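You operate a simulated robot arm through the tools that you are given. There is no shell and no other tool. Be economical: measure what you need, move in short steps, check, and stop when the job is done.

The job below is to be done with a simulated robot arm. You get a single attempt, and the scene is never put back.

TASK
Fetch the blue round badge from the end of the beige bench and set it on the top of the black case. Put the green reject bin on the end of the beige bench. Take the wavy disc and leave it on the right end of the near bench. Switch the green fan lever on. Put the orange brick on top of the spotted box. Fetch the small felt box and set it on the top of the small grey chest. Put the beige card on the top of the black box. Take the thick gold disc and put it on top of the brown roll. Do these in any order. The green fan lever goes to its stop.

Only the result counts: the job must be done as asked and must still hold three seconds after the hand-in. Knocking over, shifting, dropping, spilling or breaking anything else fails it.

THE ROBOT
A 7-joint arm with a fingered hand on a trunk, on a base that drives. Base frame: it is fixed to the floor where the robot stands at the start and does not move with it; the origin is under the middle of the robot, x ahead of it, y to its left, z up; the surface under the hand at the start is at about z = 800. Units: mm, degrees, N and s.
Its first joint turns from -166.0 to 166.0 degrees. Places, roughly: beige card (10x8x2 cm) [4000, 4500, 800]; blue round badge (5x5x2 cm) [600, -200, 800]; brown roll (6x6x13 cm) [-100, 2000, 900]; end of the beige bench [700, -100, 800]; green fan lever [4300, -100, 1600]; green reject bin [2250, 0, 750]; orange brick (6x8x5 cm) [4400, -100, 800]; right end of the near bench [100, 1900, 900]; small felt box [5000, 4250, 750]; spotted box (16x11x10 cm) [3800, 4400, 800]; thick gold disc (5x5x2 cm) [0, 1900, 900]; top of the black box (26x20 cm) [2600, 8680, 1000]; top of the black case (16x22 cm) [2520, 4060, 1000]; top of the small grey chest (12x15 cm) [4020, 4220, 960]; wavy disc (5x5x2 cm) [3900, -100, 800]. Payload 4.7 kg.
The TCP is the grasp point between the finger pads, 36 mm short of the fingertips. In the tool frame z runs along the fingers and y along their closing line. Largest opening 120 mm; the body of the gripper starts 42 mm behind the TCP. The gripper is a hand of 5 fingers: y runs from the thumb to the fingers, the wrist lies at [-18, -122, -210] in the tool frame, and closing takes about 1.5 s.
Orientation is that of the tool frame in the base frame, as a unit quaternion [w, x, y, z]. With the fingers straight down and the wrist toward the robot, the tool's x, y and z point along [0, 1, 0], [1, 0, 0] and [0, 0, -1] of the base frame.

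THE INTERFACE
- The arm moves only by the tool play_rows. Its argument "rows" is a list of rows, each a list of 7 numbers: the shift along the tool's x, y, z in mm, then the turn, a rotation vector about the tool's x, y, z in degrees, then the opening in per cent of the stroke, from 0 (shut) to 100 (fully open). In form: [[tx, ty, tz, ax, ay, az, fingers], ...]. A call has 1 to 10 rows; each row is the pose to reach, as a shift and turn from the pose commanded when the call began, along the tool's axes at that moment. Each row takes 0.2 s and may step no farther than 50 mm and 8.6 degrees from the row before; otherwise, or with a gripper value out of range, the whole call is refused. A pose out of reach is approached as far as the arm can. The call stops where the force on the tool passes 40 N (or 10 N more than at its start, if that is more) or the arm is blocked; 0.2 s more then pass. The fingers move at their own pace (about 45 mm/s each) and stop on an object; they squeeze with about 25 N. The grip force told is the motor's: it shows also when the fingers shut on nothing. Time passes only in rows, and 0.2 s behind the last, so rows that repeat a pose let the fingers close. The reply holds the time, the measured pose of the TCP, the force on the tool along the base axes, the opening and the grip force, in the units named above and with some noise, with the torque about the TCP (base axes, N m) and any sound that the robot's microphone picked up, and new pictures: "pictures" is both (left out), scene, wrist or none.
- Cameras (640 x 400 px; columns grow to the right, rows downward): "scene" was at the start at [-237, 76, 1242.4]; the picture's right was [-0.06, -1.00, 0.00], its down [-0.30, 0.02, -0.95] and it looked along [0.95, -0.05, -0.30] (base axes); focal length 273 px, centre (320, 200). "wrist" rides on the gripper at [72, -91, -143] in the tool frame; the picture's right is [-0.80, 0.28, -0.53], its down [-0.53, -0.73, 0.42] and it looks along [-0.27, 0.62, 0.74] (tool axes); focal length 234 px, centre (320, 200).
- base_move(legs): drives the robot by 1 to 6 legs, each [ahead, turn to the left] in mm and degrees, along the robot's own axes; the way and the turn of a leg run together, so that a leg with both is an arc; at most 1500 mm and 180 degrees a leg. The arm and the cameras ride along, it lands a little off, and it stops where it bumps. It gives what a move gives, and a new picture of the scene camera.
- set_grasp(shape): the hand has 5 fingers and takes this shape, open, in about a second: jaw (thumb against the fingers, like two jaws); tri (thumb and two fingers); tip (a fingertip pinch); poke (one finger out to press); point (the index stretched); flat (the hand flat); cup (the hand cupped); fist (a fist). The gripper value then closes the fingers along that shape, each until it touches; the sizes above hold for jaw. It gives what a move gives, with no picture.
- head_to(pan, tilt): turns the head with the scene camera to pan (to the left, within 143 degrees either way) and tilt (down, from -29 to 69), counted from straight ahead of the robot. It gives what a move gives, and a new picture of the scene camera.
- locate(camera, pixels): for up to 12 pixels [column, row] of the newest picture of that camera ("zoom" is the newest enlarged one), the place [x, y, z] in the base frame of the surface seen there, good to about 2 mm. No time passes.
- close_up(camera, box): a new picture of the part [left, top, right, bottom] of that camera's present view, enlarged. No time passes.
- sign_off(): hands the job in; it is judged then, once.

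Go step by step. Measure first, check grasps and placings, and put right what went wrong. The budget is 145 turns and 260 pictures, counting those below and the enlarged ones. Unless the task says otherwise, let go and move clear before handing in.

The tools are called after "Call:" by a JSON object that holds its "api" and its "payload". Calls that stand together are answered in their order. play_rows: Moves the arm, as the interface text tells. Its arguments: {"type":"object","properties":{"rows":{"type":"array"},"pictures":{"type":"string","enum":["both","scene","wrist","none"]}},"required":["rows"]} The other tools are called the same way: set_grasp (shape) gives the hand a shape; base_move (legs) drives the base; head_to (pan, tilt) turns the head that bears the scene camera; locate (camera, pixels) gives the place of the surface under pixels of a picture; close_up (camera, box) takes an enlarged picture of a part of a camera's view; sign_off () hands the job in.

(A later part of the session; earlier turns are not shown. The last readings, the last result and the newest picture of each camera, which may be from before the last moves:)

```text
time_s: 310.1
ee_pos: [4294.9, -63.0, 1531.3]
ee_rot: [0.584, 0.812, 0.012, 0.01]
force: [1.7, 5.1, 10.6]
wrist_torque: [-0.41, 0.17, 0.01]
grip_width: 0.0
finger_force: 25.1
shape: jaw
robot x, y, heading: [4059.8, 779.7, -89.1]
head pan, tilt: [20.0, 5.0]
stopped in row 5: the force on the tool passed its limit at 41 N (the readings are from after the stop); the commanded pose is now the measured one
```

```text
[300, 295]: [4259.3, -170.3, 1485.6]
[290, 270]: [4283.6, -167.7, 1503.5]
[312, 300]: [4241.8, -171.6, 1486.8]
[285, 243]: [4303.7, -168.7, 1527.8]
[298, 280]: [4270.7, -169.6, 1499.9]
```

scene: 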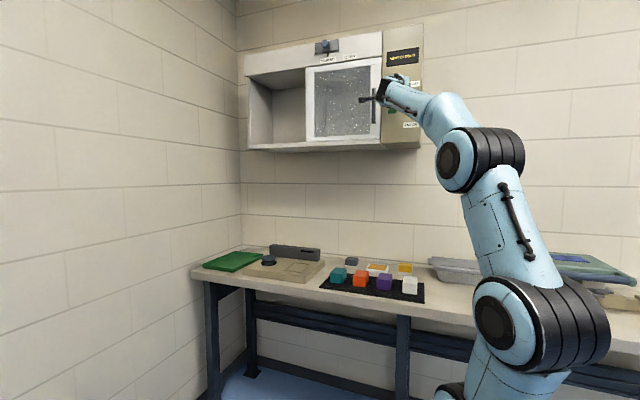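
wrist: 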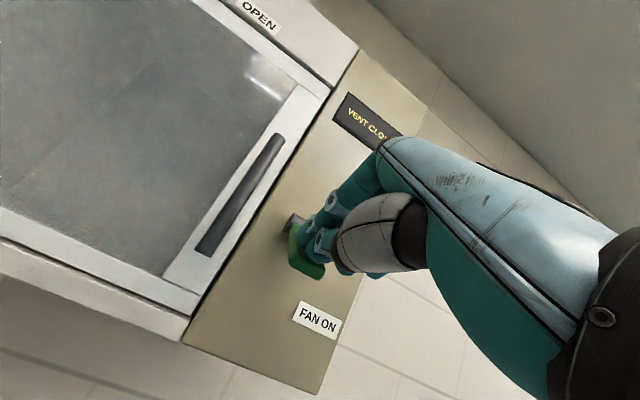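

The stop resisted at 41 N. I'll back the hand away and check the lever and display.

Call:
{"api": "play_rows", "payload": {"rows": [[0, 8, -5, 0, 0, 0, 0], [0, 12, -45, 0, 0, 0, 0], [0, 18, -80, 0, 0, 0, 0], [0, 50, -110, 0, 0, 0, 0]]}}

Call:
{"api": "close_up", "payload": {"camera": "wrist", "box": [160, 80, 400, 360]}}

Call:
{"api": "close_up", "payload": {"camera": "scene", "box": [300, 25, 440, 155]}}

```text
time_s: 311.1
ee_pos: [4293.2, 21.0, 1609.9]
ee_rot: [0.581, 0.814, 0.013, 0.009]
force: [0.0, 0.2, -0.2]
wrist_torque: [-0.01, 0.01, -0.02]
grip_width: 0.1
finger_force: 25.3
shape: jaw
robot x, y, heading: [4058.7, 775.4, -89.1]
head pan, tilt: [20.0, 5.0]
```

scene: 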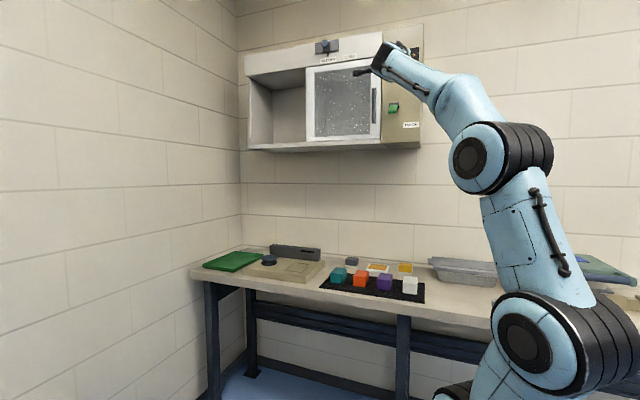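
wrist: 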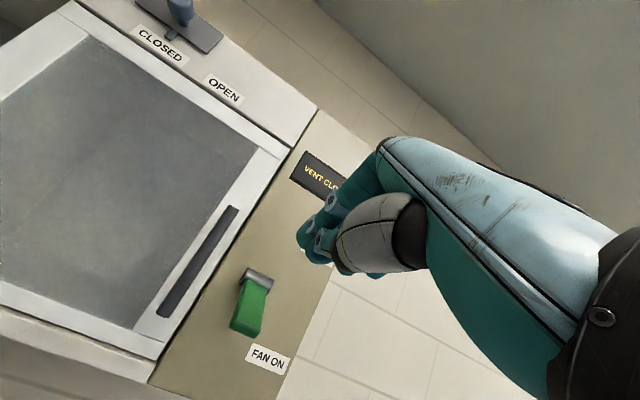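

```text
1.43 times, centred on (280, 220) of wrist
```

zoom: 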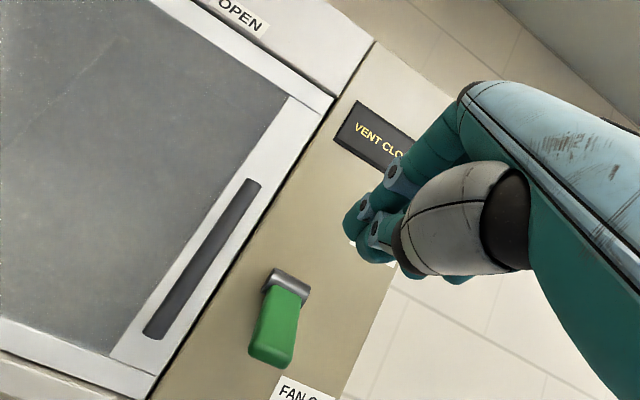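

```text
3.08 times, centred on (370, 90) of scene
```

zoom: 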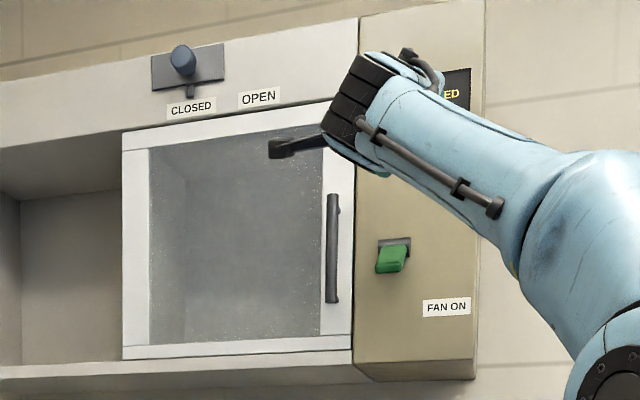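

The lever stays down. The display says VENT CLOSED, but the job only asks for the lever at its stop, so I leave the vent slider alone. I'll verify the lever's rest position.

Call:
{"api": "locate", "payload": {"camera": "wrist", "pixels": [[243, 325], [250, 310], [235, 328], [258, 280], [247, 333]]}}

Call:
{"api": "close_up", "payload": {"camera": "wrist", "box": [200, 240, 320, 360]}}

```text
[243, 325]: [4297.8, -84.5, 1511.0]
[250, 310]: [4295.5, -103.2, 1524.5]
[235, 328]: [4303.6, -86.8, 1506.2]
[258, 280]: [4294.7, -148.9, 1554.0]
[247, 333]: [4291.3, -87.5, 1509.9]
```

```text
3.33 times, centred on (260, 300) of wrist
```

zoom: 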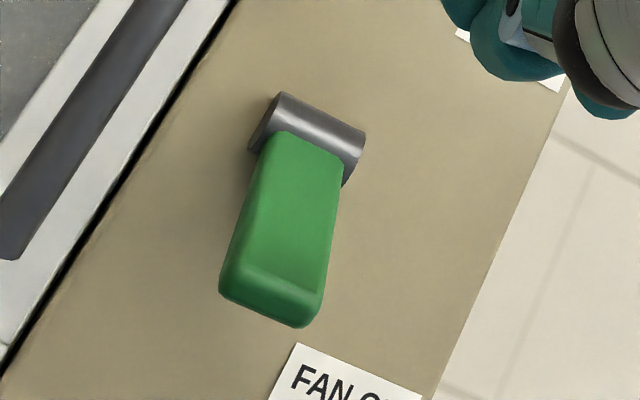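

The lever is at its stop (same tip position as when it resisted). Now I'll bring the hand back to the tool-down pose above the bench.

Call:
{"api": "play_rows", "payload": {"rows": [[-19, -41.5, -10, 7.1, 0, 0, 0], [-38, -83, -20, 14.2, 0, 0, 0], [-57, -124.5, -30, 21.3, 0, 0, 0], [-76, -166, -40, 28.4, 0, 0, 0], [-95, -207.5, -50, 35.5, 0, 0, 0], [-114, -249, -60, 42.6, 0, 0, 30], [-133, -290.5, -70, 49.7, 0, 0, 60], [-152, -332, -80, 56.8, 0, 0, 100], [-171, -373.5, -90, 63.9, 0, 0, 100], [-190, -415, -101, 71, 0, 0, 100]]}}

```text
time_s: 313.3
ee_pos: [4094.9, 245.5, 1250.0]
ee_rot: [0.0, 1.0, 0.017, 0.001]
force: [0.8, 0.2, 0.0]
wrist_torque: [0.01, 0.0, 0.02]
grip_width: 80.6
finger_force: 0.0
shape: jaw
robot x, y, heading: [4062.9, 782.8, -89.1]
head pan, tilt: [20.0, 5.0]
```

scene: 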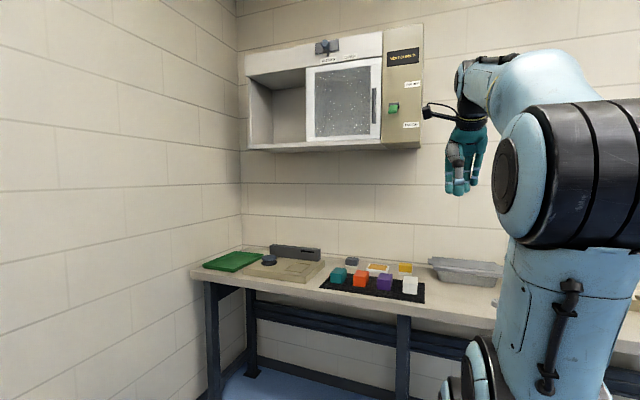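
wrist: 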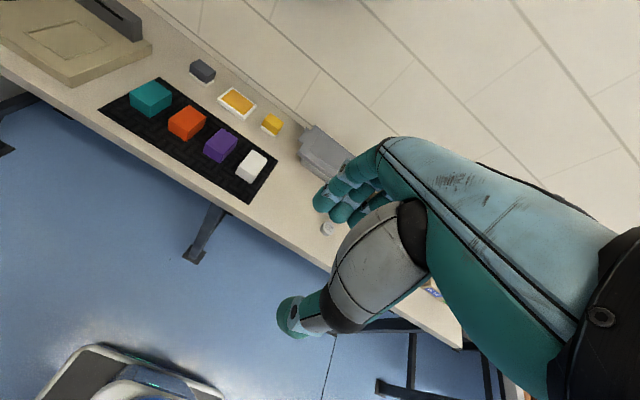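

I'll locate the orange brick (187,122), its neighbours, and look for the wavy disc near (325,228).

Call:
{"api": "locate", "payload": {"camera": "wrist", "pixels": [[187, 117], [170, 120], [190, 105], [205, 120], [182, 136], [150, 95], [220, 140], [325, 229], [200, 135], [112, 105]]}}

Call:
{"api": "close_up", "payload": {"camera": "wrist", "box": [100, 60, 400, 260]}}

```text
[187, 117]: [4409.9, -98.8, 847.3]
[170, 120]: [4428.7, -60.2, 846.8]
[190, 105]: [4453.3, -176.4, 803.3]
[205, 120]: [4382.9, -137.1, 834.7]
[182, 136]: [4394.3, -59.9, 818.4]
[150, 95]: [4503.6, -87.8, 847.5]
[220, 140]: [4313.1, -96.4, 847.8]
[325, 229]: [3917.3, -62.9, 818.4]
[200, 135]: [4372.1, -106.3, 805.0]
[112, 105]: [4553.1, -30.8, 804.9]
```

```text
2.00 times, centred on (250, 160) of wrist
```

zoom: 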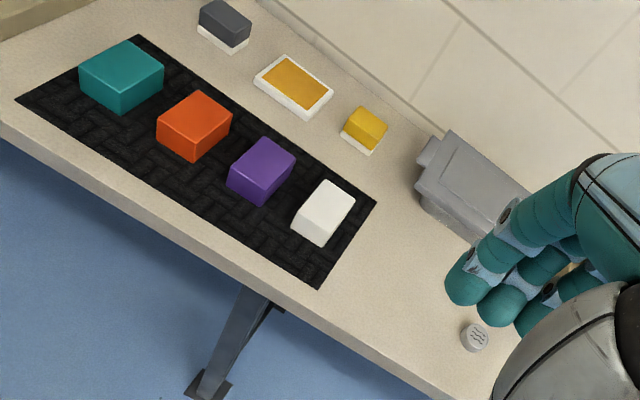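

The brick is about x 4382–4440, y −137–−60, top 847. I'll move over it with full opening.

Call:
{"api": "play_rows", "payload": {"rows": [[25, 29, 20, 0, 0, 0, 100], [50, 58, 40, 0, 0, 0, 100], [75, 87, 60, 0, 0, 0, 100], [100, 116, 80, 0, 0, 0, 100], [125, 145, 100, 0, 0, 0, 100], [150, 174, 120, 0, 0, 0, 100], [175, 203, 140, 0, 0, 0, 100], [200, 232, 160, 0, 0, 0, 100], [225, 261, 180, 0, 0, 0, 100], [250, 290, 200, 0, 0, 0, 100]], "pictures": "none"}}

Call:
{"api": "play_rows", "payload": {"rows": [[27, 33, 20, 0, 0, 0, 100], [54, 65, 45, 0, 0, 0, 100], [54, 65, 90, 0, 0, 0, 100]], "pictures": "wrist"}}

```text
time_s: 315.5
ee_pos: [4355.1, -37.8, 1054.6]
ee_rot: [0.002, 1.0, 0.015, 0.0]
force: [0.2, 0.7, 1.2]
wrist_torque: [-0.03, 0.02, 0.02]
grip_width: 119.6
finger_force: 0.0
shape: jaw
robot x, y, heading: [4064.3, 781.4, -89.2]
head pan, tilt: [20.0, 5.0]
```

```text
time_s: 316.3
ee_pos: [4412.2, -99.6, 963.9]
ee_rot: [0.002, 1.0, 0.016, 0.001]
force: [-0.2, 0.9, 1.8]
wrist_torque: [-0.03, 0.0, 0.01]
grip_width: 119.9
finger_force: 0.1
shape: jaw
robot x, y, heading: [4064.3, 781.0, -89.2]
head pan, tilt: [20.0, 5.0]
```

wrist: 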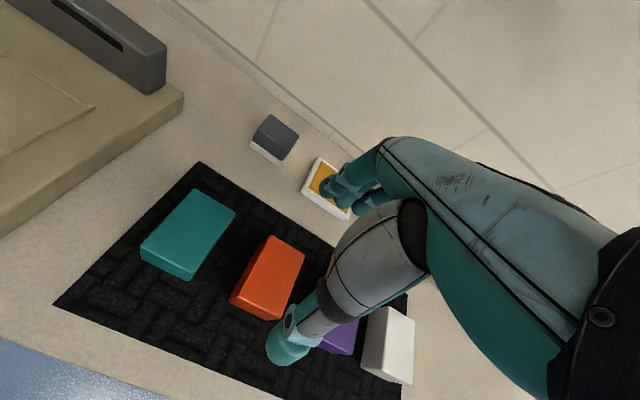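

Call:
{"api": "locate", "payload": {"camera": "wrist", "pixels": [[268, 238], [304, 250], [280, 305], [236, 292], [270, 270], [350, 210], [305, 190], [345, 218]]}}

```text
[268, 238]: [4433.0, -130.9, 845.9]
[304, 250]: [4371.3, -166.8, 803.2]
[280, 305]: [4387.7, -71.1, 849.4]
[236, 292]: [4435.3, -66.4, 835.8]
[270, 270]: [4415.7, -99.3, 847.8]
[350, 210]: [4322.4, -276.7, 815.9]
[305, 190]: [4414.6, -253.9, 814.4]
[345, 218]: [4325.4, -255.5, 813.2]
```

The brick's centre (4411,−99) matches the TCP. I'll descend, close and lift.

Call:
{"api": "play_rows", "payload": {"rows": [[0, 0, 45, 0, 0, 0, 100], [0, 0, 85, 0, 0, 0, 100], [0, 0, 110, 0, 0, 0, 100], [0, 0, 119, 0, 0, 0, 100], [0, 0, 119, 0, 0, 0, 30], [0, 0, 119, 0, 0, 0, 30], [0, 0, 119, 0, 0, 0, 30], [0, 0, 119, 0, 0, 0, 30], [0, 0, 90, 0, 0, 0, 30], [0, 0, 45, 0, 0, 0, 30]], "pictures": "wrist"}}

```text
time_s: 318.5
ee_pos: [4412.4, -101.3, 915.6]
ee_rot: [-0.001, 1.0, 0.015, 0.0]
force: [0.3, -0.8, -2.9]
wrist_torque: [0.01, 0.0, -0.01]
grip_width: 74.3
finger_force: 25.1
shape: jaw
robot x, y, heading: [4059.7, 779.8, -89.3]
head pan, tilt: [20.0, 5.0]
```

wrist: 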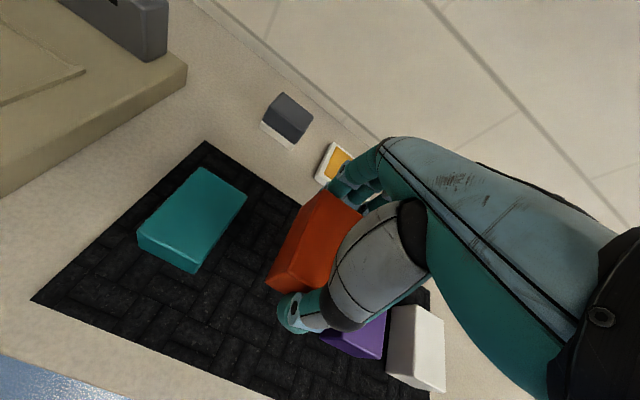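

Brick held at 74 mm. I'll retract and raise it to the driving pose.

Call:
{"api": "play_rows", "payload": {"rows": [[0, 0, -45, 0, 0, 0, 30], [-25, -28, -75, 0, 0, 0, 30], [-53, -59, -100, 0, 0, 0, 30], [-81, -90, -125, 0, 0, 0, 30], [-109, -121, -150, 0, 0, 0, 30], [-137, -152, -175, 0, 0, 0, 30], [-165, -183, -200, 0, 0, 0, 30], [-194, -214, -225, 0, 0, 0, 30], [-223, -246, -245, 0, 0, 0, 30], [-253, -280, -260, 0, 0, 0, 30]], "pictures": "none"}}

Call:
{"api": "play_rows", "payload": {"rows": [[-33, -33, -5, 0, 0, 0, 30], [-66, -66, -10, 0, 0, 0, 30], [-88, -100, -10, 0, 0, 0, 30]], "pictures": "wrist"}}

Call:
{"api": "base_move", "payload": {"legs": [[-100, 0], [0, 179.2], [1500, 0], [800, 0]]}}

```text
time_s: 320.7
ee_pos: [4149.1, 171.8, 1174.6]
ee_rot: [0.0, 1.0, 0.016, -0.001]
force: [0.4, -1.3, -2.1]
wrist_torque: [0.07, -0.01, 0.04]
grip_width: 74.0
finger_force: 24.7
shape: jaw
robot x, y, heading: [4063.9, 777.4, -88.9]
head pan, tilt: [20.0, 5.0]
```

```text
time_s: 321.5
ee_pos: [4056.7, 267.2, 1185.5]
ee_rot: [-0.001, 1.0, 0.016, 0.0]
force: [0.1, 0.0, -1.6]
wrist_torque: [0.0, -0.02, 0.0]
grip_width: 74.0
finger_force: 25.3
shape: jaw
robot x, y, heading: [4062.2, 781.5, -89.4]
head pan, tilt: [20.0, 5.0]
```

wrist: 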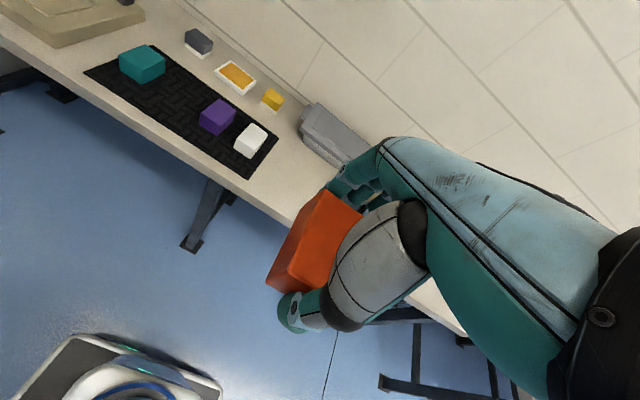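

```text
time_s: 340.9
ee_pos: [3998.0, 3692.8, 1185.6]
ee_rot: [0.0, -0.022, 1.0, 0.002]
force: [0.3, 1.6, -1.6]
wrist_torque: [0.01, 0.01, -0.04]
grip_width: 73.5
finger_force: 24.7
shape: jaw
robot x, y, heading: [4003.5, 3182.1, 91.8]
head pan, tilt: [20.0, 5.0]
```

scene: 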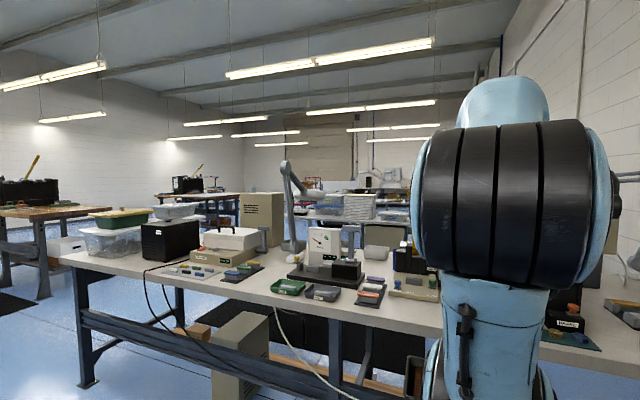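

The brick is held and the robot faces the parts bench. To keep the forearm clear of the tall yellow lever I'll stand further right and closer, then approach with the hand yawed so that the wrist is on the right.

Call:
{"api": "base_move", "payload": {"legs": [[0, -45.4], [329, 0], [0, 43.6]]}}

Call:
{"api": "close_up", "payload": {"camera": "wrist", "box": [0, 0, 640, 400]}}

```text
time_s: 347.1
ee_pos: [4233.5, 3929.1, 1185.5]
ee_rot: [-0.001, -0.011, 1.0, 0.001]
force: [0.3, 0.0, -0.5]
wrist_torque: [-0.02, 0.03, 0.03]
grip_width: 73.3
finger_force: 25.4
shape: jaw
robot x, y, heading: [4227.2, 3418.8, 90.4]
head pan, tilt: [20.0, 5.0]
```

scene: 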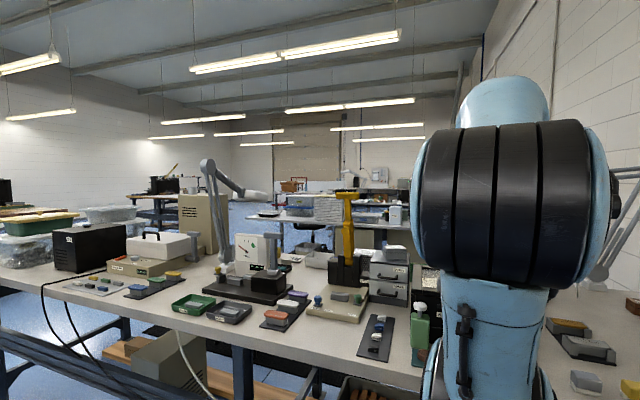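

```text
1.00 times, centred on (320, 200) of wrist (not enlarged: the box is as wide or as high as the picture)
```

zoom: 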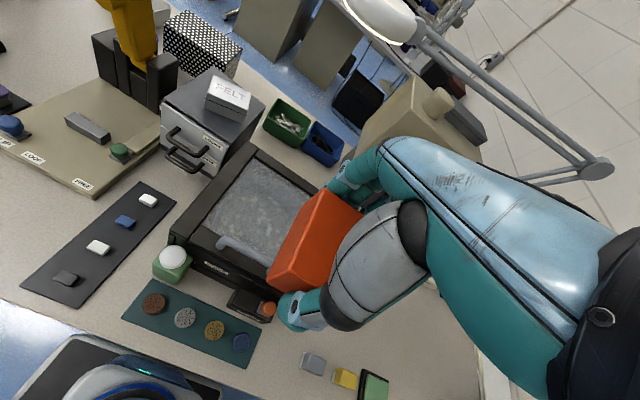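

The lamp and lever leave a corridor over the chest. I'll move over the chest while yawing the hand −75°.

Call:
{"api": "play_rows", "payload": {"rows": [[20.8, 30.6, 0, 0, 0, -8.3, 30], [41.6, 61.2, 0, 0, 0, -16.6, 30], [62.4, 91.8, 0, 0, 0, -24.9, 30], [83.2, 122.4, 0, 0, 0, -33.2, 30], [104, 153, 0, 0, 0, -41.5, 30], [124.8, 183.6, 0, 0, 0, -49.8, 30], [145.6, 214.2, 0, 0, 0, -58.1, 30], [166.4, 244.8, 0, 0, 0, -66.4, 30], [187, 275, 0, 0, 0, -74.7, 30]], "pictures": "wrist"}}

```text
time_s: 349.1
ee_pos: [4039.9, 4199.0, 1186.0]
ee_rot: [0.001, -0.616, 0.787, 0.001]
force: [0.7, -0.8, 1.7]
wrist_torque: [0.06, 0.0, -0.04]
grip_width: 73.4
finger_force: 25.3
shape: jaw
robot x, y, heading: [4225.3, 3417.2, 90.4]
head pan, tilt: [20.0, 5.0]
```

wrist: 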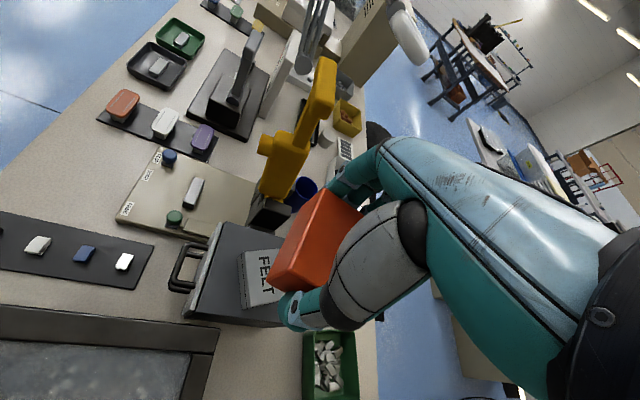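

I'll check the lever's geometry from here before moving on behind it.

Call:
{"api": "locate", "payload": {"camera": "wrist", "pixels": [[325, 75], [330, 62], [318, 110], [285, 150], [262, 145], [300, 130], [280, 185], [270, 205], [310, 190]]}}

```text
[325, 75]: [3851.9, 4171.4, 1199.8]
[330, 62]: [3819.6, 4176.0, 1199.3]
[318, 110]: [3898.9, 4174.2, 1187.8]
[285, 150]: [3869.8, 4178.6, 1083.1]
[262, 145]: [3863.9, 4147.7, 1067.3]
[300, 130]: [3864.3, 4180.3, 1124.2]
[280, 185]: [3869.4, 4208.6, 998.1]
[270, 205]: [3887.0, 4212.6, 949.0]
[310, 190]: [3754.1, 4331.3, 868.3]
```

The lever occupies only x 3800–3905 at y 4150–4180. I'll go behind the chest and then over the spotted box.

Call:
{"api": "play_rows", "payload": {"rows": [[-37, 17.4, 0, 0, 0, 0, 30], [-74, 34.8, 0, 0, 0, 0, 30], [-111, 52.2, 0, 0, 0, 0, 30], [-148, 69.6, 0, 0, 0, 0, 30], [-185, 87, 0, 0, 0, 0, 30], [-186, 126, 15, 0, 0, 0, 30], [-187, 165, 35, 0, 0, 0, 30], [-188, 204, 55, 0, 0, 0, 30], [-188, 235, 80, 0, 0, 0, 30]], "pictures": "wrist"}}

```text
time_s: 351.1
ee_pos: [3857.8, 4435.5, 1106.8]
ee_rot: [0.001, -0.616, 0.788, 0.001]
force: [-0.1, 0.7, -0.7]
wrist_torque: [-0.01, -0.02, 0.02]
grip_width: 73.4
finger_force: 25.7
shape: jaw
out of reach, approached as far as the arm can: row 8
robot x, y, heading: [4224.2, 3416.6, 90.3]
head pan, tilt: [20.0, 5.0]
```

wrist: 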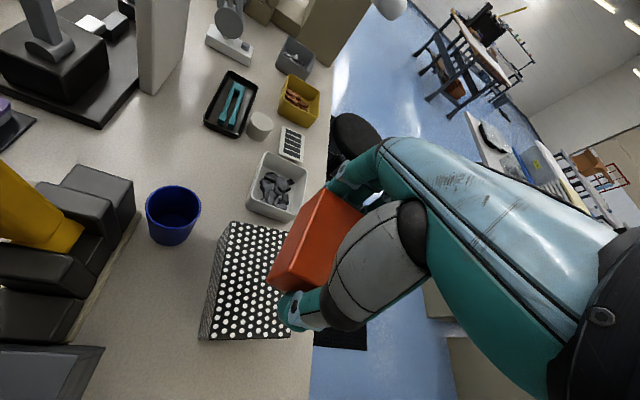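

Call:
{"api": "locate", "payload": {"camera": "wrist", "pixels": [[232, 224], [285, 230], [205, 335], [290, 335], [250, 285], [215, 337], [262, 230], [278, 150]]}}

Call:
{"api": "close_up", "payload": {"camera": "wrist", "box": [180, 190, 340, 350]}}

```text
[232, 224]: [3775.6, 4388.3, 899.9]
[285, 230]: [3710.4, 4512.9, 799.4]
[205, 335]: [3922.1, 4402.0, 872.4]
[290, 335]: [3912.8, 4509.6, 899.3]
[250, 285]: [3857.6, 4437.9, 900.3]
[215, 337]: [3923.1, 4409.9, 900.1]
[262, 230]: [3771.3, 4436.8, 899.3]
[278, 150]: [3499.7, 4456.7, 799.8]
```

```text
2.50 times, centred on (260, 270) of wrist
```

zoom: 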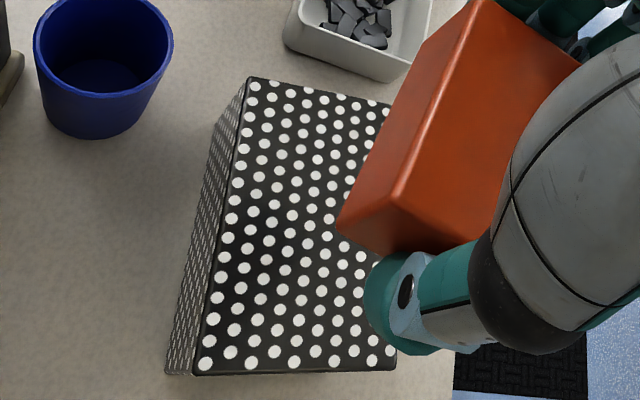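

The spotted box's top centre is (3844,4449), turned about +8°. I'll shift, yaw another 16° and lower to just above it.

Call:
{"api": "play_rows", "payload": {"rows": [[-5, 8, 30, 0, 0, -8, 30], [-9.5, 15.7, 60, 0, 0, -16, 30], [-9.5, 15.7, 100, 0, 0, -16, 30], [-9.5, 15.7, 135, 0, 0, -16, 30], [-9.5, 15.7, 152, 0, 0, -16, 30], [-9.5, 15.7, 152, 0, 0, -16, 30]], "pictures": "wrist"}}

```text
time_s: 352.5
ee_pos: [3844.1, 4452.6, 952.7]
ee_rot: [0.0, 0.719, -0.695, 0.0]
force: [-0.2, -1.1, -2.2]
wrist_torque: [0.0, -0.03, 0.0]
grip_width: 73.0
finger_force: 25.3
shape: jaw
out of reach, approached as far as the arm can: row 1, 2
robot x, y, heading: [4226.9, 3418.7, 90.5]
head pan, tilt: [20.0, 5.0]
```

wrist: 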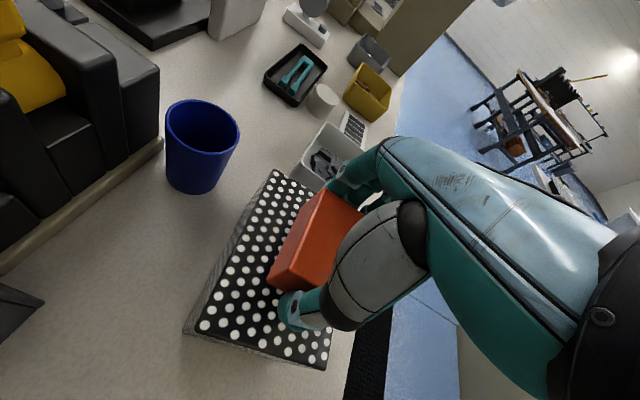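

Brick hovers centred over the box. I'll lower it to contact, open moderately and rise.

Call:
{"api": "play_rows", "payload": {"rows": [[0, 0, 6, 0, 0, 0, 30], [0, 0, 10, 0, 0, 0, 30], [0, 0, 12, 0, 0, 0, 30], [0, 0, 12, 0, 0, 0, 90], [0, 0, 12, 0, 0, 0, 90], [0, 0, 12, 0, 0, 0, 90], [0, 0, 0, 0, 0, 0, 90], [0, 0, -40, 0, 0, 0, 90], [0, 0, -85, 0, 0, 0, 90], [0, 0, -130, 0, 0, 0, 90]], "pictures": "wrist"}}

```text
time_s: 354.7
ee_pos: [3880.5, 4427.0, 1077.7]
ee_rot: [0.0, 0.715, -0.7, -0.009]
force: [5.4, -0.6, 6.2]
wrist_torque: [0.06, 0.42, -0.14]
grip_width: 107.5
finger_force: 0.1
shape: jaw
out of reach, approached as far as the arm can: row 9, 10
robot x, y, heading: [4224.5, 3417.2, 90.2]
head pan, tilt: [20.0, 5.0]
```

wrist: 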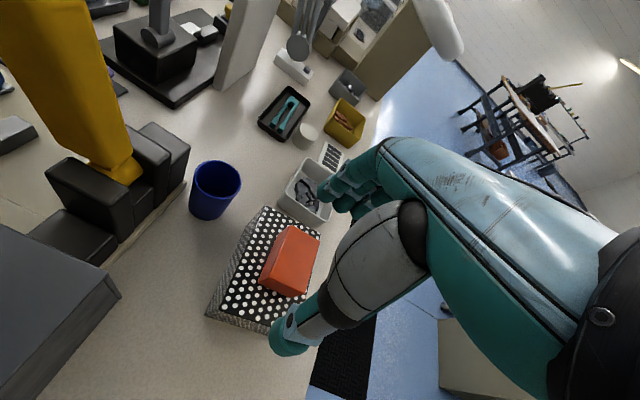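

The orange brick sits on the spotted box. I'll retreat behind the chest and back over it the way I came.

Call:
{"api": "play_rows", "payload": {"rows": [[20, -44, -5, 0, 0, 0, 90], [40, -88, -12, 0, 0, 0, 90], [60, -132, -20, 0, 0, 0, 90], [75, -150, -40, 0, 0, 0, 90], [115, -158, -60, 0, 0, 0, 90], [158, -166, -80, 0, 0, 0, 90], [205, -178, -92, 0, 0, 0, 90], [250, -191, -97, 0, 0, 0, 90]], "pictures": "wrist"}}

```text
time_s: 356.5
ee_pos: [4056.9, 4181.2, 1161.4]
ee_rot: [0.001, 0.72, -0.694, 0.001]
force: [0.0, 0.8, -1.6]
wrist_torque: [-0.11, -0.02, -0.02]
grip_width: 107.8
finger_force: 0.2
shape: jaw
robot x, y, heading: [4224.3, 3416.5, 90.1]
head pan, tilt: [20.0, 5.0]
```

wrist: 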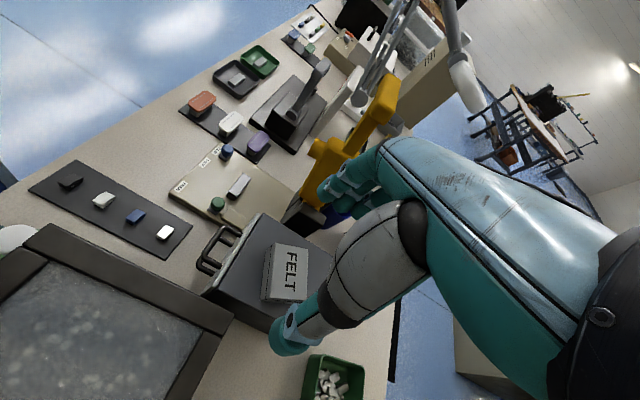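

FELT is undisturbed. I'll finish the retraction and drive back to the fan bench for the wavy disc.

Call:
{"api": "play_rows", "payload": {"rows": [[25.7, -15.9, -3, 0, 0, 8.5, 90], [51.4, -31.8, -6, 0, 0, 17, 90], [77.1, -47.7, -9, 0, 0, 25.5, 100], [102.8, -63.6, -12, 0, 0, 34, 100], [128.5, -79.5, -15, 0, 0, 42.5, 100], [154.2, -95.4, -18, 0, 0, 51, 100], [179.9, -111.3, -21, 0, 0, 59.5, 100], [205.6, -127.2, -24, 0, 0, 68, 100], [231.3, -143.1, -27, 0, 0, 76.5, 100], [257, -159, -30, 0, 0, 85, 100]], "pictures": "none"}}

Call:
{"api": "play_rows", "payload": {"rows": [[0, 0, 0, 0, 0, 7, 100]], "pictures": "none"}}

Call:
{"api": "base_move", "payload": {"legs": [[-250, 0], [0, 174.6], [1500, 0], [870, 0], [0, 5]]}}

Call:
{"api": "close_up", "payload": {"camera": "wrist", "box": [0, 0, 640, 400]}}

```text
time_s: 358.7
ee_pos: [4224.8, 3929.6, 1191.2]
ee_rot: [-0.001, -0.06, 0.998, 0.0]
force: [-0.4, 1.1, -0.6]
wrist_torque: [-0.03, 0.05, 0.01]
grip_width: 119.8
finger_force: 0.1
shape: jaw
robot x, y, heading: [4222.2, 3418.9, 90.4]
head pan, tilt: [20.0, 5.0]
```

```text
time_s: 359.1
ee_pos: [4225.5, 3929.2, 1191.9]
ee_rot: [0.0, 0.001, 1.0, 0.001]
force: [-0.2, 0.5, -0.5]
wrist_torque: [0.01, -0.02, 0.0]
grip_width: 119.8
finger_force: 0.0
shape: jaw
robot x, y, heading: [4225.3, 3418.2, 90.3]
head pan, tilt: [20.0, 5.0]
```

```text
time_s: 379.8
ee_pos: [3994.0, 300.1, 1191.8]
ee_rot: [0.001, 1.0, -0.007, 0.0]
force: [-0.4, -0.2, -0.1]
wrist_torque: [0.01, 0.05, -0.04]
grip_width: 119.5
finger_force: 0.1
shape: jaw
robot x, y, heading: [4003.1, 810.4, -90.3]
head pan, tilt: [20.0, 5.0]
```

scene: 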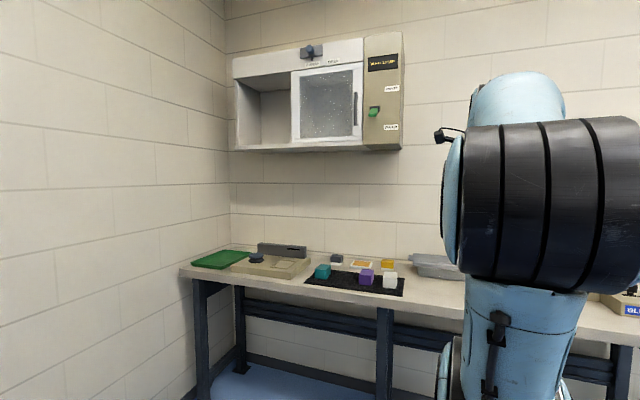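

```text
1.00 times, centred on (320, 200) of wrist (not enlarged: the box is as wide or as high as the picture)
```

zoom: 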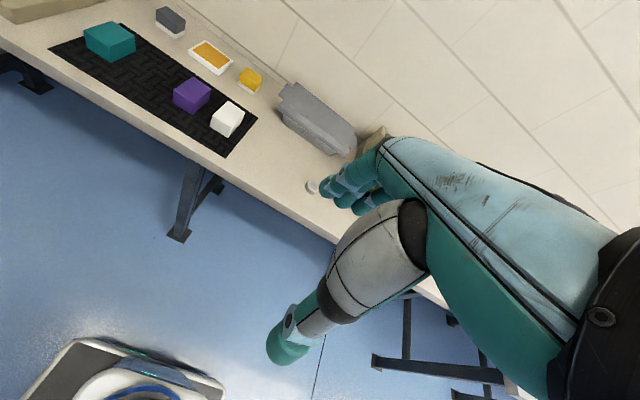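

The lever is still on. The wavy disc is at (312,187); I'll move nearer to identify it and any lookalikes.

Call:
{"api": "play_rows", "payload": {"rows": [[-12, 38, 22, 0, 0, 0, 100], [-24, 76, 44, 0, 0, 0, 100], [-36, 114, 66, 0, 0, 0, 100], [-48, 152, 88, 0, 0, 0, 100], [-60, 190, 110, 0, 0, 0, 100], [-72, 228, 132, 0, 0, 0, 100], [-84, 260, 154, 0, 0, 0, 100]], "pictures": "wrist"}}

Call:
{"api": "close_up", "payload": {"camera": "wrist", "box": [160, 100, 400, 330]}}

```text
time_s: 381.4
ee_pos: [3905.9, 41.1, 1039.6]
ee_rot: [0.002, 1.0, -0.009, 0.0]
force: [0.9, 1.0, 0.7]
wrist_torque: [-0.04, 0.04, -0.01]
grip_width: 120.1
finger_force: 0.0
shape: jaw
robot x, y, heading: [3999.7, 811.9, -90.5]
head pan, tilt: [20.0, 5.0]
```

wrist: 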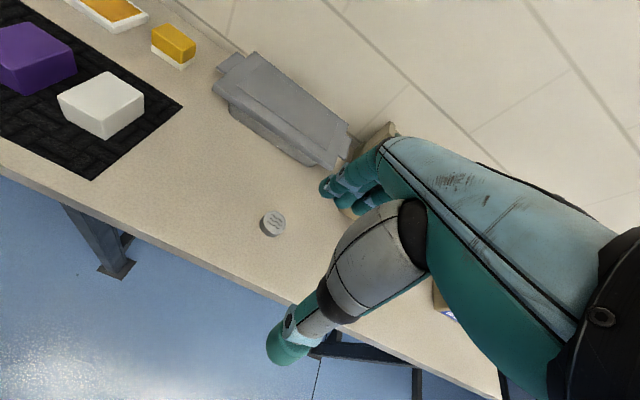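

```text
1.74 times, centred on (280, 215) of wrist
```

zoom: 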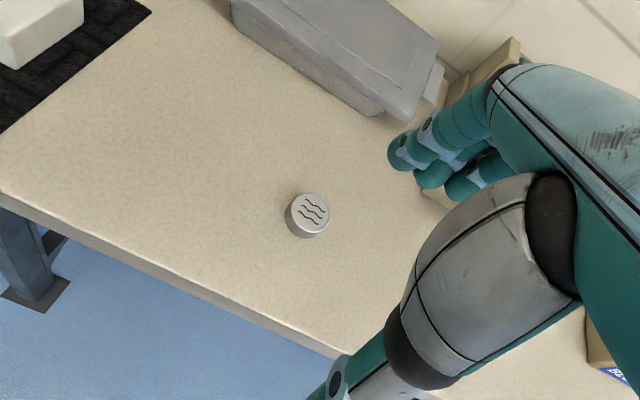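

The wavy disc stands alone at (273,222). I'll locate its centre and nearby obstacles.

Call:
{"api": "locate", "payload": {"camera": "wrist", "pixels": [[273, 220], [262, 219], [285, 221], [275, 211], [272, 231], [300, 250], [340, 165], [385, 130], [260, 240]]}}

```text
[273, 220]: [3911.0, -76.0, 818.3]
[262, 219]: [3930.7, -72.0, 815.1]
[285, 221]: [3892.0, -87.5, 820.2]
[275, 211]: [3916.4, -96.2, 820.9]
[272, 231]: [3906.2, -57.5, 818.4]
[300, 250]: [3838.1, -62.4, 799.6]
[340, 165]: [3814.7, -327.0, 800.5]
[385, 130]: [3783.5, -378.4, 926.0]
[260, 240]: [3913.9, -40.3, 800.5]
```

Centre about (3911,−77), table 800. I'll descend and grasp.

Call:
{"api": "play_rows", "payload": {"rows": [[3, 40, 25, 0, 0, 0, 100], [7, 80, 50, 0, 0, 0, 100], [7, 118, 80, 0, 0, 0, 80], [7, 118, 125, 0, 0, 0, 80], [7, 118, 165, 0, 0, 0, 80], [7, 118, 165, 0, 0, 0, 80]], "pictures": "wrist"}}

Call:
{"api": "locate", "payload": {"camera": "wrist", "pixels": [[291, 255], [280, 255], [300, 255], [290, 245], [290, 265]]}}

```text
time_s: 382.8
ee_pos: [3909.4, -76.3, 873.3]
ee_rot: [0.001, 1.0, -0.008, 0.002]
force: [-0.2, -0.1, 0.1]
wrist_torque: [-0.01, -0.03, 0.03]
grip_width: 96.1
finger_force: 0.1
shape: jaw
robot x, y, heading: [4002.5, 812.1, -90.7]
head pan, tilt: [20.0, 5.0]
```

wrist: 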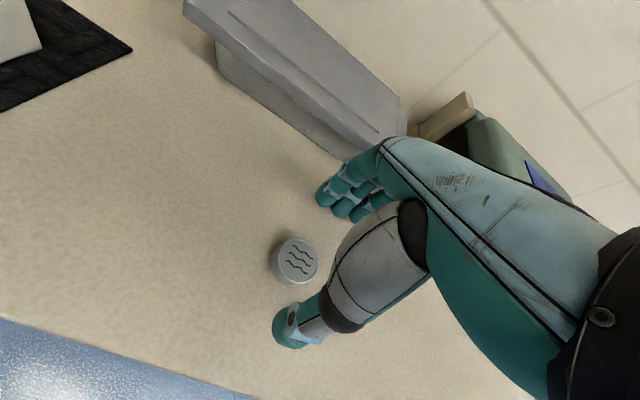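

```text
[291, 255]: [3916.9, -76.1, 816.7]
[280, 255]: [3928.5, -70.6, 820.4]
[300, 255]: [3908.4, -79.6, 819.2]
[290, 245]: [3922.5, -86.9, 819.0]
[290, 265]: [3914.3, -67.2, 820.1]
```

Aligned. I'll descend to 836.5, close and lift.

Call:
{"api": "play_rows", "payload": {"rows": [[0, 0, 25, 0, 0, 0, 80], [0, 0, 37, 0, 0, 0, 80], [0, 0, 37, 0, 0, 0, 10], [0, 0, 37, 0, 0, 0, 10], [0, 0, 37, 0, 0, 0, 10], [0, 0, 37, 0, 0, 0, 10], [0, 0, 37, 0, 0, 0, 10], [0, 0, 10, 0, 0, 0, 10], [0, 0, -35, 0, 0, 0, 10], [0, 0, -80, 0, 0, 0, 10]], "pictures": "wrist"}}

```text
time_s: 385.0
ee_pos: [3909.7, -74.7, 951.7]
ee_rot: [-0.001, 1.0, -0.008, 0.001]
force: [-0.5, -1.6, -0.9]
wrist_torque: [0.02, -0.01, -0.01]
grip_width: 40.7
finger_force: 25.0
shape: jaw
robot x, y, heading: [4001.3, 816.1, -90.6]
head pan, tilt: [20.0, 5.0]
```

wrist: 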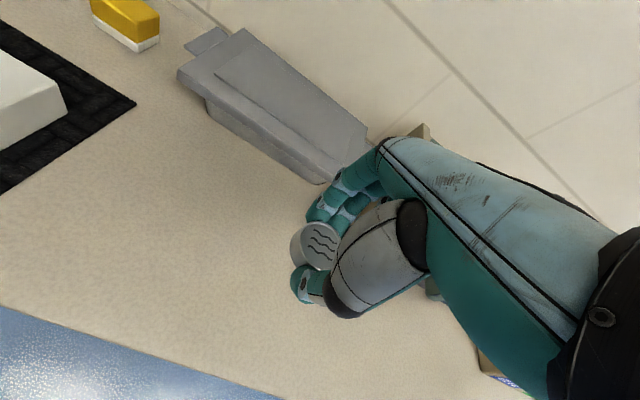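

The wavy disc is gripped (40.7 mm). I'll retract and drive to the right end of the near bench.

Call:
{"api": "play_rows", "payload": {"rows": [[0, -30, -35, 0, 0, 0, 10], [9, -68, -60, 0, 0, 0, 10], [18, -106, -84, 0, 0, 0, 10], [27, -144, -108, 0, 0, 0, 10], [36, -182, -132, 0, 0, 0, 10], [45, -220, -156, 0, 0, 0, 10], [55, -258, -180, 0, 0, 0, 10], [65, -298, -204, 0, 0, 0, 10], [75, -340, -224, 0, 0, 0, 10], [86, -382, -238, 0, 0, 0, 10]], "pictures": "none"}}

Call:
{"api": "base_move", "payload": {"legs": [[0, -110.4], [1500, 0], [1350, 0], [0, 21], [480, 0]]}}

Call:
{"api": "close_up", "payload": {"camera": "wrist", "box": [0, 0, 640, 400]}}

```text
time_s: 387.2
ee_pos: [4001.1, 305.0, 1190.2]
ee_rot: [0.0, 1.0, -0.009, 0.001]
force: [0.1, -1.1, -1.2]
wrist_torque: [0.05, 0.01, 0.05]
grip_width: 40.7
finger_force: 24.6
shape: jaw
robot x, y, heading: [4005.1, 812.0, -90.4]
head pan, tilt: [20.0, 5.0]
```

```text
time_s: 409.2
ee_pos: [364.2, 1841.4, 1190.8]
ee_rot: [-0.001, -0.703, 0.711, 0.0]
force: [-0.3, 0.0, -0.1]
wrist_torque: [0.01, -0.04, -0.01]
grip_width: 40.1
finger_force: 25.0
shape: jaw
robot x, y, heading: [872.0, 1843.9, 180.0]
head pan, tilt: [20.0, 5.0]
```

scene: 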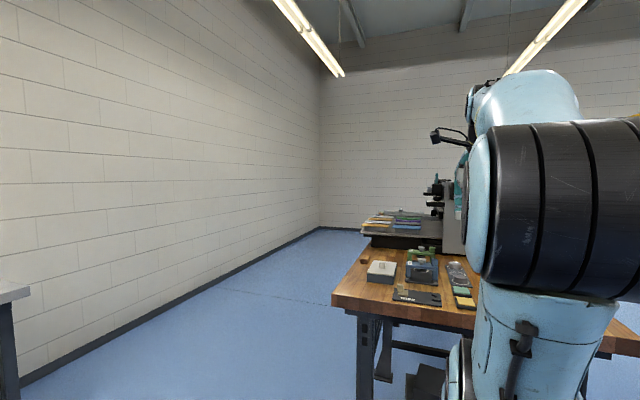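

```text
1.00 times, centred on (320, 200) of wrist (not enlarged: the box is as wide or as high as the picture)
```

zoom: 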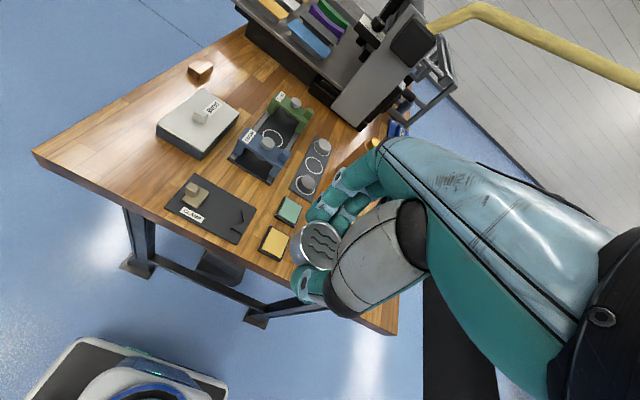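

Holding the wavy disc in front of the bench's right end. I'll move over the free area near (150,2020) and check.

Call:
{"api": "play_rows", "payload": {"rows": [[-25, 31, 10, 0, 0, 0, 10], [-50, 62, 20, 0, 0, 0, 10], [-75, 93, 35, 0, 0, 0, 10], [-100, 124, 50, 0, 0, 0, 10], [-125, 155, 65, 0, 0, 0, 10], [-150, 186, 80, 0, 0, 0, 10], [-176, 216, 95, 0, 0, 0, 10]], "pictures": "wrist"}}

Call:
{"api": "head_to", "payload": {"pan": -45, "tilt": 25}}

```text
time_s: 410.8
ee_pos: [149.9, 2019.7, 1095.2]
ee_rot: [-0.001, -0.703, 0.711, 0.001]
force: [0.8, -0.7, 0.5]
wrist_torque: [0.03, 0.04, -0.01]
grip_width: 40.2
finger_force: 25.1
shape: jaw
robot x, y, heading: [871.4, 1847.6, 179.6]
head pan, tilt: [20.0, 5.0]
```

wrist: 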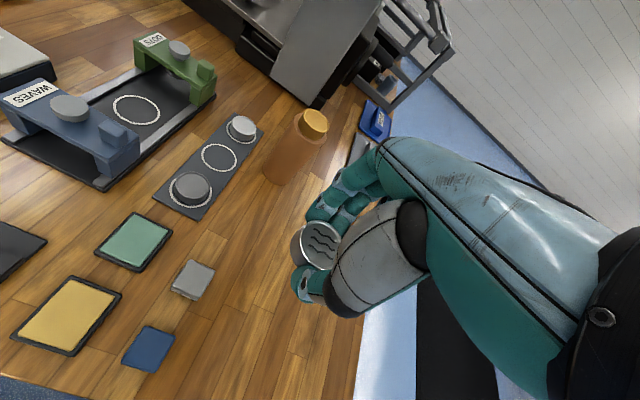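

```text
time_s: 412.1
ee_pos: [150.4, 2020.0, 1096.5]
ee_rot: [-0.002, -0.703, 0.711, 0.0]
force: [0.3, 0.6, -0.5]
wrist_torque: [-0.01, -0.02, -0.01]
grip_width: 40.2
finger_force: 25.3
shape: jaw
robot x, y, heading: [872.0, 1844.8, 180.2]
head pan, tilt: [-45.0, 25.0]
```

scene: 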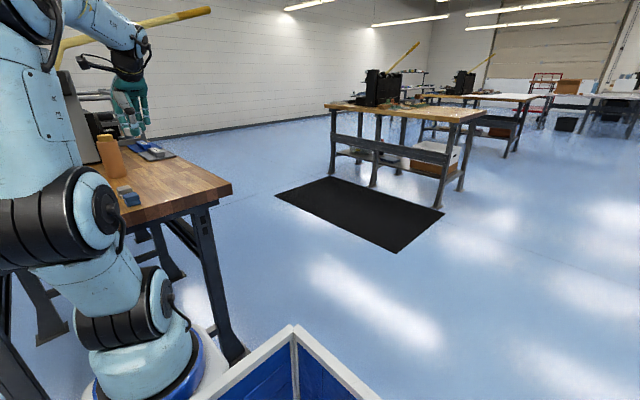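

I'll locate table points around the hand to confirm free space.

Call:
{"api": "locate", "payload": {"camera": "wrist", "pixels": [[300, 330], [345, 370], [250, 250], [270, 220], [240, 330], [200, 345], [190, 278], [280, 300], [345, 170], [270, 290]]}}

```text
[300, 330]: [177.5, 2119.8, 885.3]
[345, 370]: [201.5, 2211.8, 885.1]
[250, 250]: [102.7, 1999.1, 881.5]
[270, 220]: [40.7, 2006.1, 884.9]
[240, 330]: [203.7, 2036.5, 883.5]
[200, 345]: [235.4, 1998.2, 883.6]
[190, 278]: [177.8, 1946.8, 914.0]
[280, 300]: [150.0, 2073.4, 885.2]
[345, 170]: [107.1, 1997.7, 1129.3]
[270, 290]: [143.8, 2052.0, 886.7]
```

All free. I'll set the disc down at about (120,1990).

Call:
{"api": "play_rows", "payload": {"rows": [[15, 15, 35, 0, 0, 0, 10], [30, 30, 70, 0, 0, 0, 10], [30, 30, 115, 0, 0, 0, 10], [30, 30, 155, 0, 0, 0, 10], [30, 30, 170, 0, 0, 0, 10], [30, 30, 173.5, 0, 0, 0, 10], [30, 30, 173.5, 0, 0, 0, 65], [30, 30, 173.5, 0, 0, 0, 65], [30, 30, 160, 0, 0, 0, 65], [30, 30, 120, 0, 0, 0, 65]], "pictures": "wrist"}}

```text
time_s: 414.4
ee_pos: [121.2, 1988.9, 976.4]
ee_rot: [-0.001, -0.704, 0.71, 0.0]
force: [-0.4, 0.0, -0.8]
wrist_torque: [-0.02, -0.03, -0.01]
grip_width: 77.7
finger_force: 0.0
shape: jaw
robot x, y, heading: [875.7, 1845.8, 179.8]
head pan, tilt: [-45.0, 25.0]
```

wrist: 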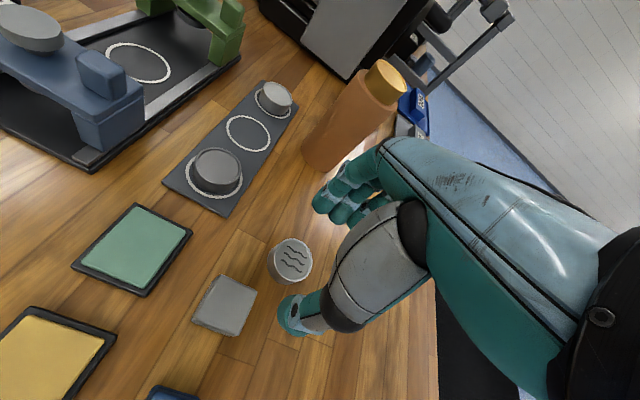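

The wavy disc stands on the bench's right end. I'll retract and drive to the reject bin on the beige bench.

Call:
{"api": "play_rows", "payload": {"rows": [[0, 0, -45, 0, 0, 0, 80], [0, 0, -90, 0, 0, 0, 100], [20, -35, -108, 0, 0, 0, 100], [40, -70, -126, 0, 0, 0, 100], [60, -105, -144, 0, 0, 0, 100], [80, -140, -162, 0, 0, 0, 100], [100, -175, -180, 0, 0, 0, 100], [120, -210, -198, 0, 0, 0, 100], [141, -243, -214, 0, 0, 0, 100]], "pictures": "none"}}

Call:
{"api": "base_move", "payload": {"legs": [[-200, 0], [0, 136.5], [1500, 0], [80, 0], [0, -46.5]]}}

Call:
{"api": "head_to", "payload": {"pan": 0, "tilt": 25}}

Call:
{"api": "close_up", "payload": {"camera": "wrist", "box": [0, 0, 640, 400]}}

```text
time_s: 416.4
ee_pos: [362.2, 1845.5, 1190.0]
ee_rot: [-0.001, -0.703, 0.711, -0.001]
force: [-0.1, -0.2, 0.0]
wrist_torque: [-0.02, -0.03, 0.0]
grip_width: 119.7
finger_force: 0.0
shape: jaw
robot x, y, heading: [871.2, 1843.8, 179.7]
head pan, tilt: [-45.0, 25.0]
```

```text
time_s: 433.4
ee_pos: [2186.6, 207.7, 1189.3]
ee_rot: [0.0, 1.0, -0.02, 0.0]
force: [-0.8, -0.2, -0.1]
wrist_torque: [0.02, 0.01, 0.02]
grip_width: 119.9
finger_force: 0.1
shape: jaw
robot x, y, heading: [2201.3, 713.9, -91.8]
head pan, tilt: [-45.0, 25.0]
```

scene: 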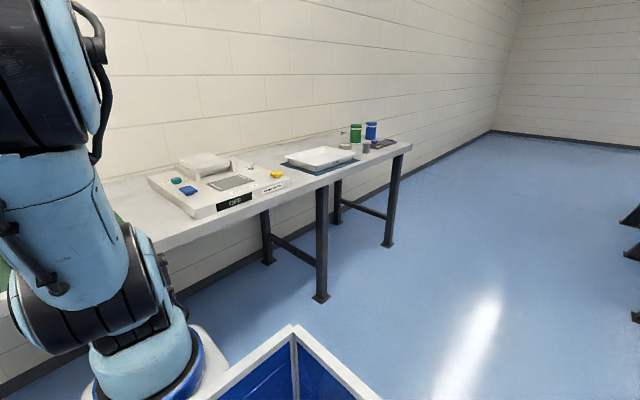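

```text
time_s: 434.6
ee_pos: [2186.3, 208.0, 1190.6]
ee_rot: [0.001, 1.0, -0.02, 0.0]
force: [0.2, 0.2, 0.2]
wrist_torque: [0.0, 0.0, -0.01]
grip_width: 119.5
finger_force: 0.0
shape: jaw
robot x, y, heading: [2204.5, 715.3, -92.0]
head pan, tilt: [0.0, 25.0]
```

scene: 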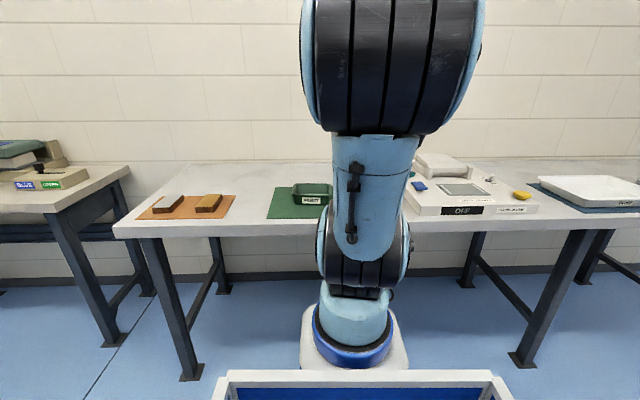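

```text
1.00 times, centred on (320, 200) of wrist (not enlarged: the box is as wide or as high as the picture)
```

zoom: 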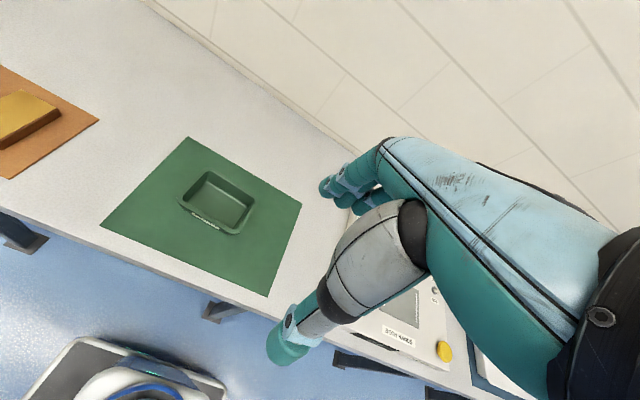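

The green reject bin is at (218,203) on a green mat. I'll zoom and measure it.

Call:
{"api": "close_up", "payload": {"camera": "wrist", "box": [140, 140, 300, 270]}}

Call:
{"api": "locate", "payload": {"camera": "zoom", "pixels": [[286, 128], [456, 228], [378, 382], [162, 268], [320, 250], [410, 390], [200, 200], [110, 200], [280, 310]]}}

```text
3.08 times, centred on (220, 205) of wrist
```

zoom: 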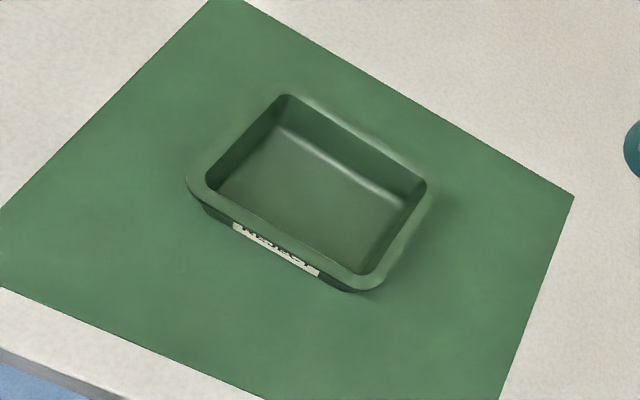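

```text
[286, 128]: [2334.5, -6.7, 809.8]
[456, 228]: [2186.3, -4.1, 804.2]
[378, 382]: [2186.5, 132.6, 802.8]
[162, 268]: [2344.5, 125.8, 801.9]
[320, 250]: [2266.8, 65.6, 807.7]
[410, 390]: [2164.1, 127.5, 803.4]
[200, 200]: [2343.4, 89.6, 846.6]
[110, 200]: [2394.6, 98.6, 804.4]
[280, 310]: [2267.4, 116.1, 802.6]
```

Call:
{"api": "locate", "payload": {"camera": "zoom", "pixels": [[285, 97], [424, 190], [370, 284], [192, 185], [235, 138], [405, 235], [355, 140], [280, 238], [310, 190]]}}

```text
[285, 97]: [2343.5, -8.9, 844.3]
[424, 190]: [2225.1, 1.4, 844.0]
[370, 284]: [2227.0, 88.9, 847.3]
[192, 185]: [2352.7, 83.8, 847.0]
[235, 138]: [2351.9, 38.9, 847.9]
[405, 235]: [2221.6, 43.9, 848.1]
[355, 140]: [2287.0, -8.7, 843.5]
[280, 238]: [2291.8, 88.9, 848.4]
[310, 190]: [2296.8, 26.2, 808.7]
```

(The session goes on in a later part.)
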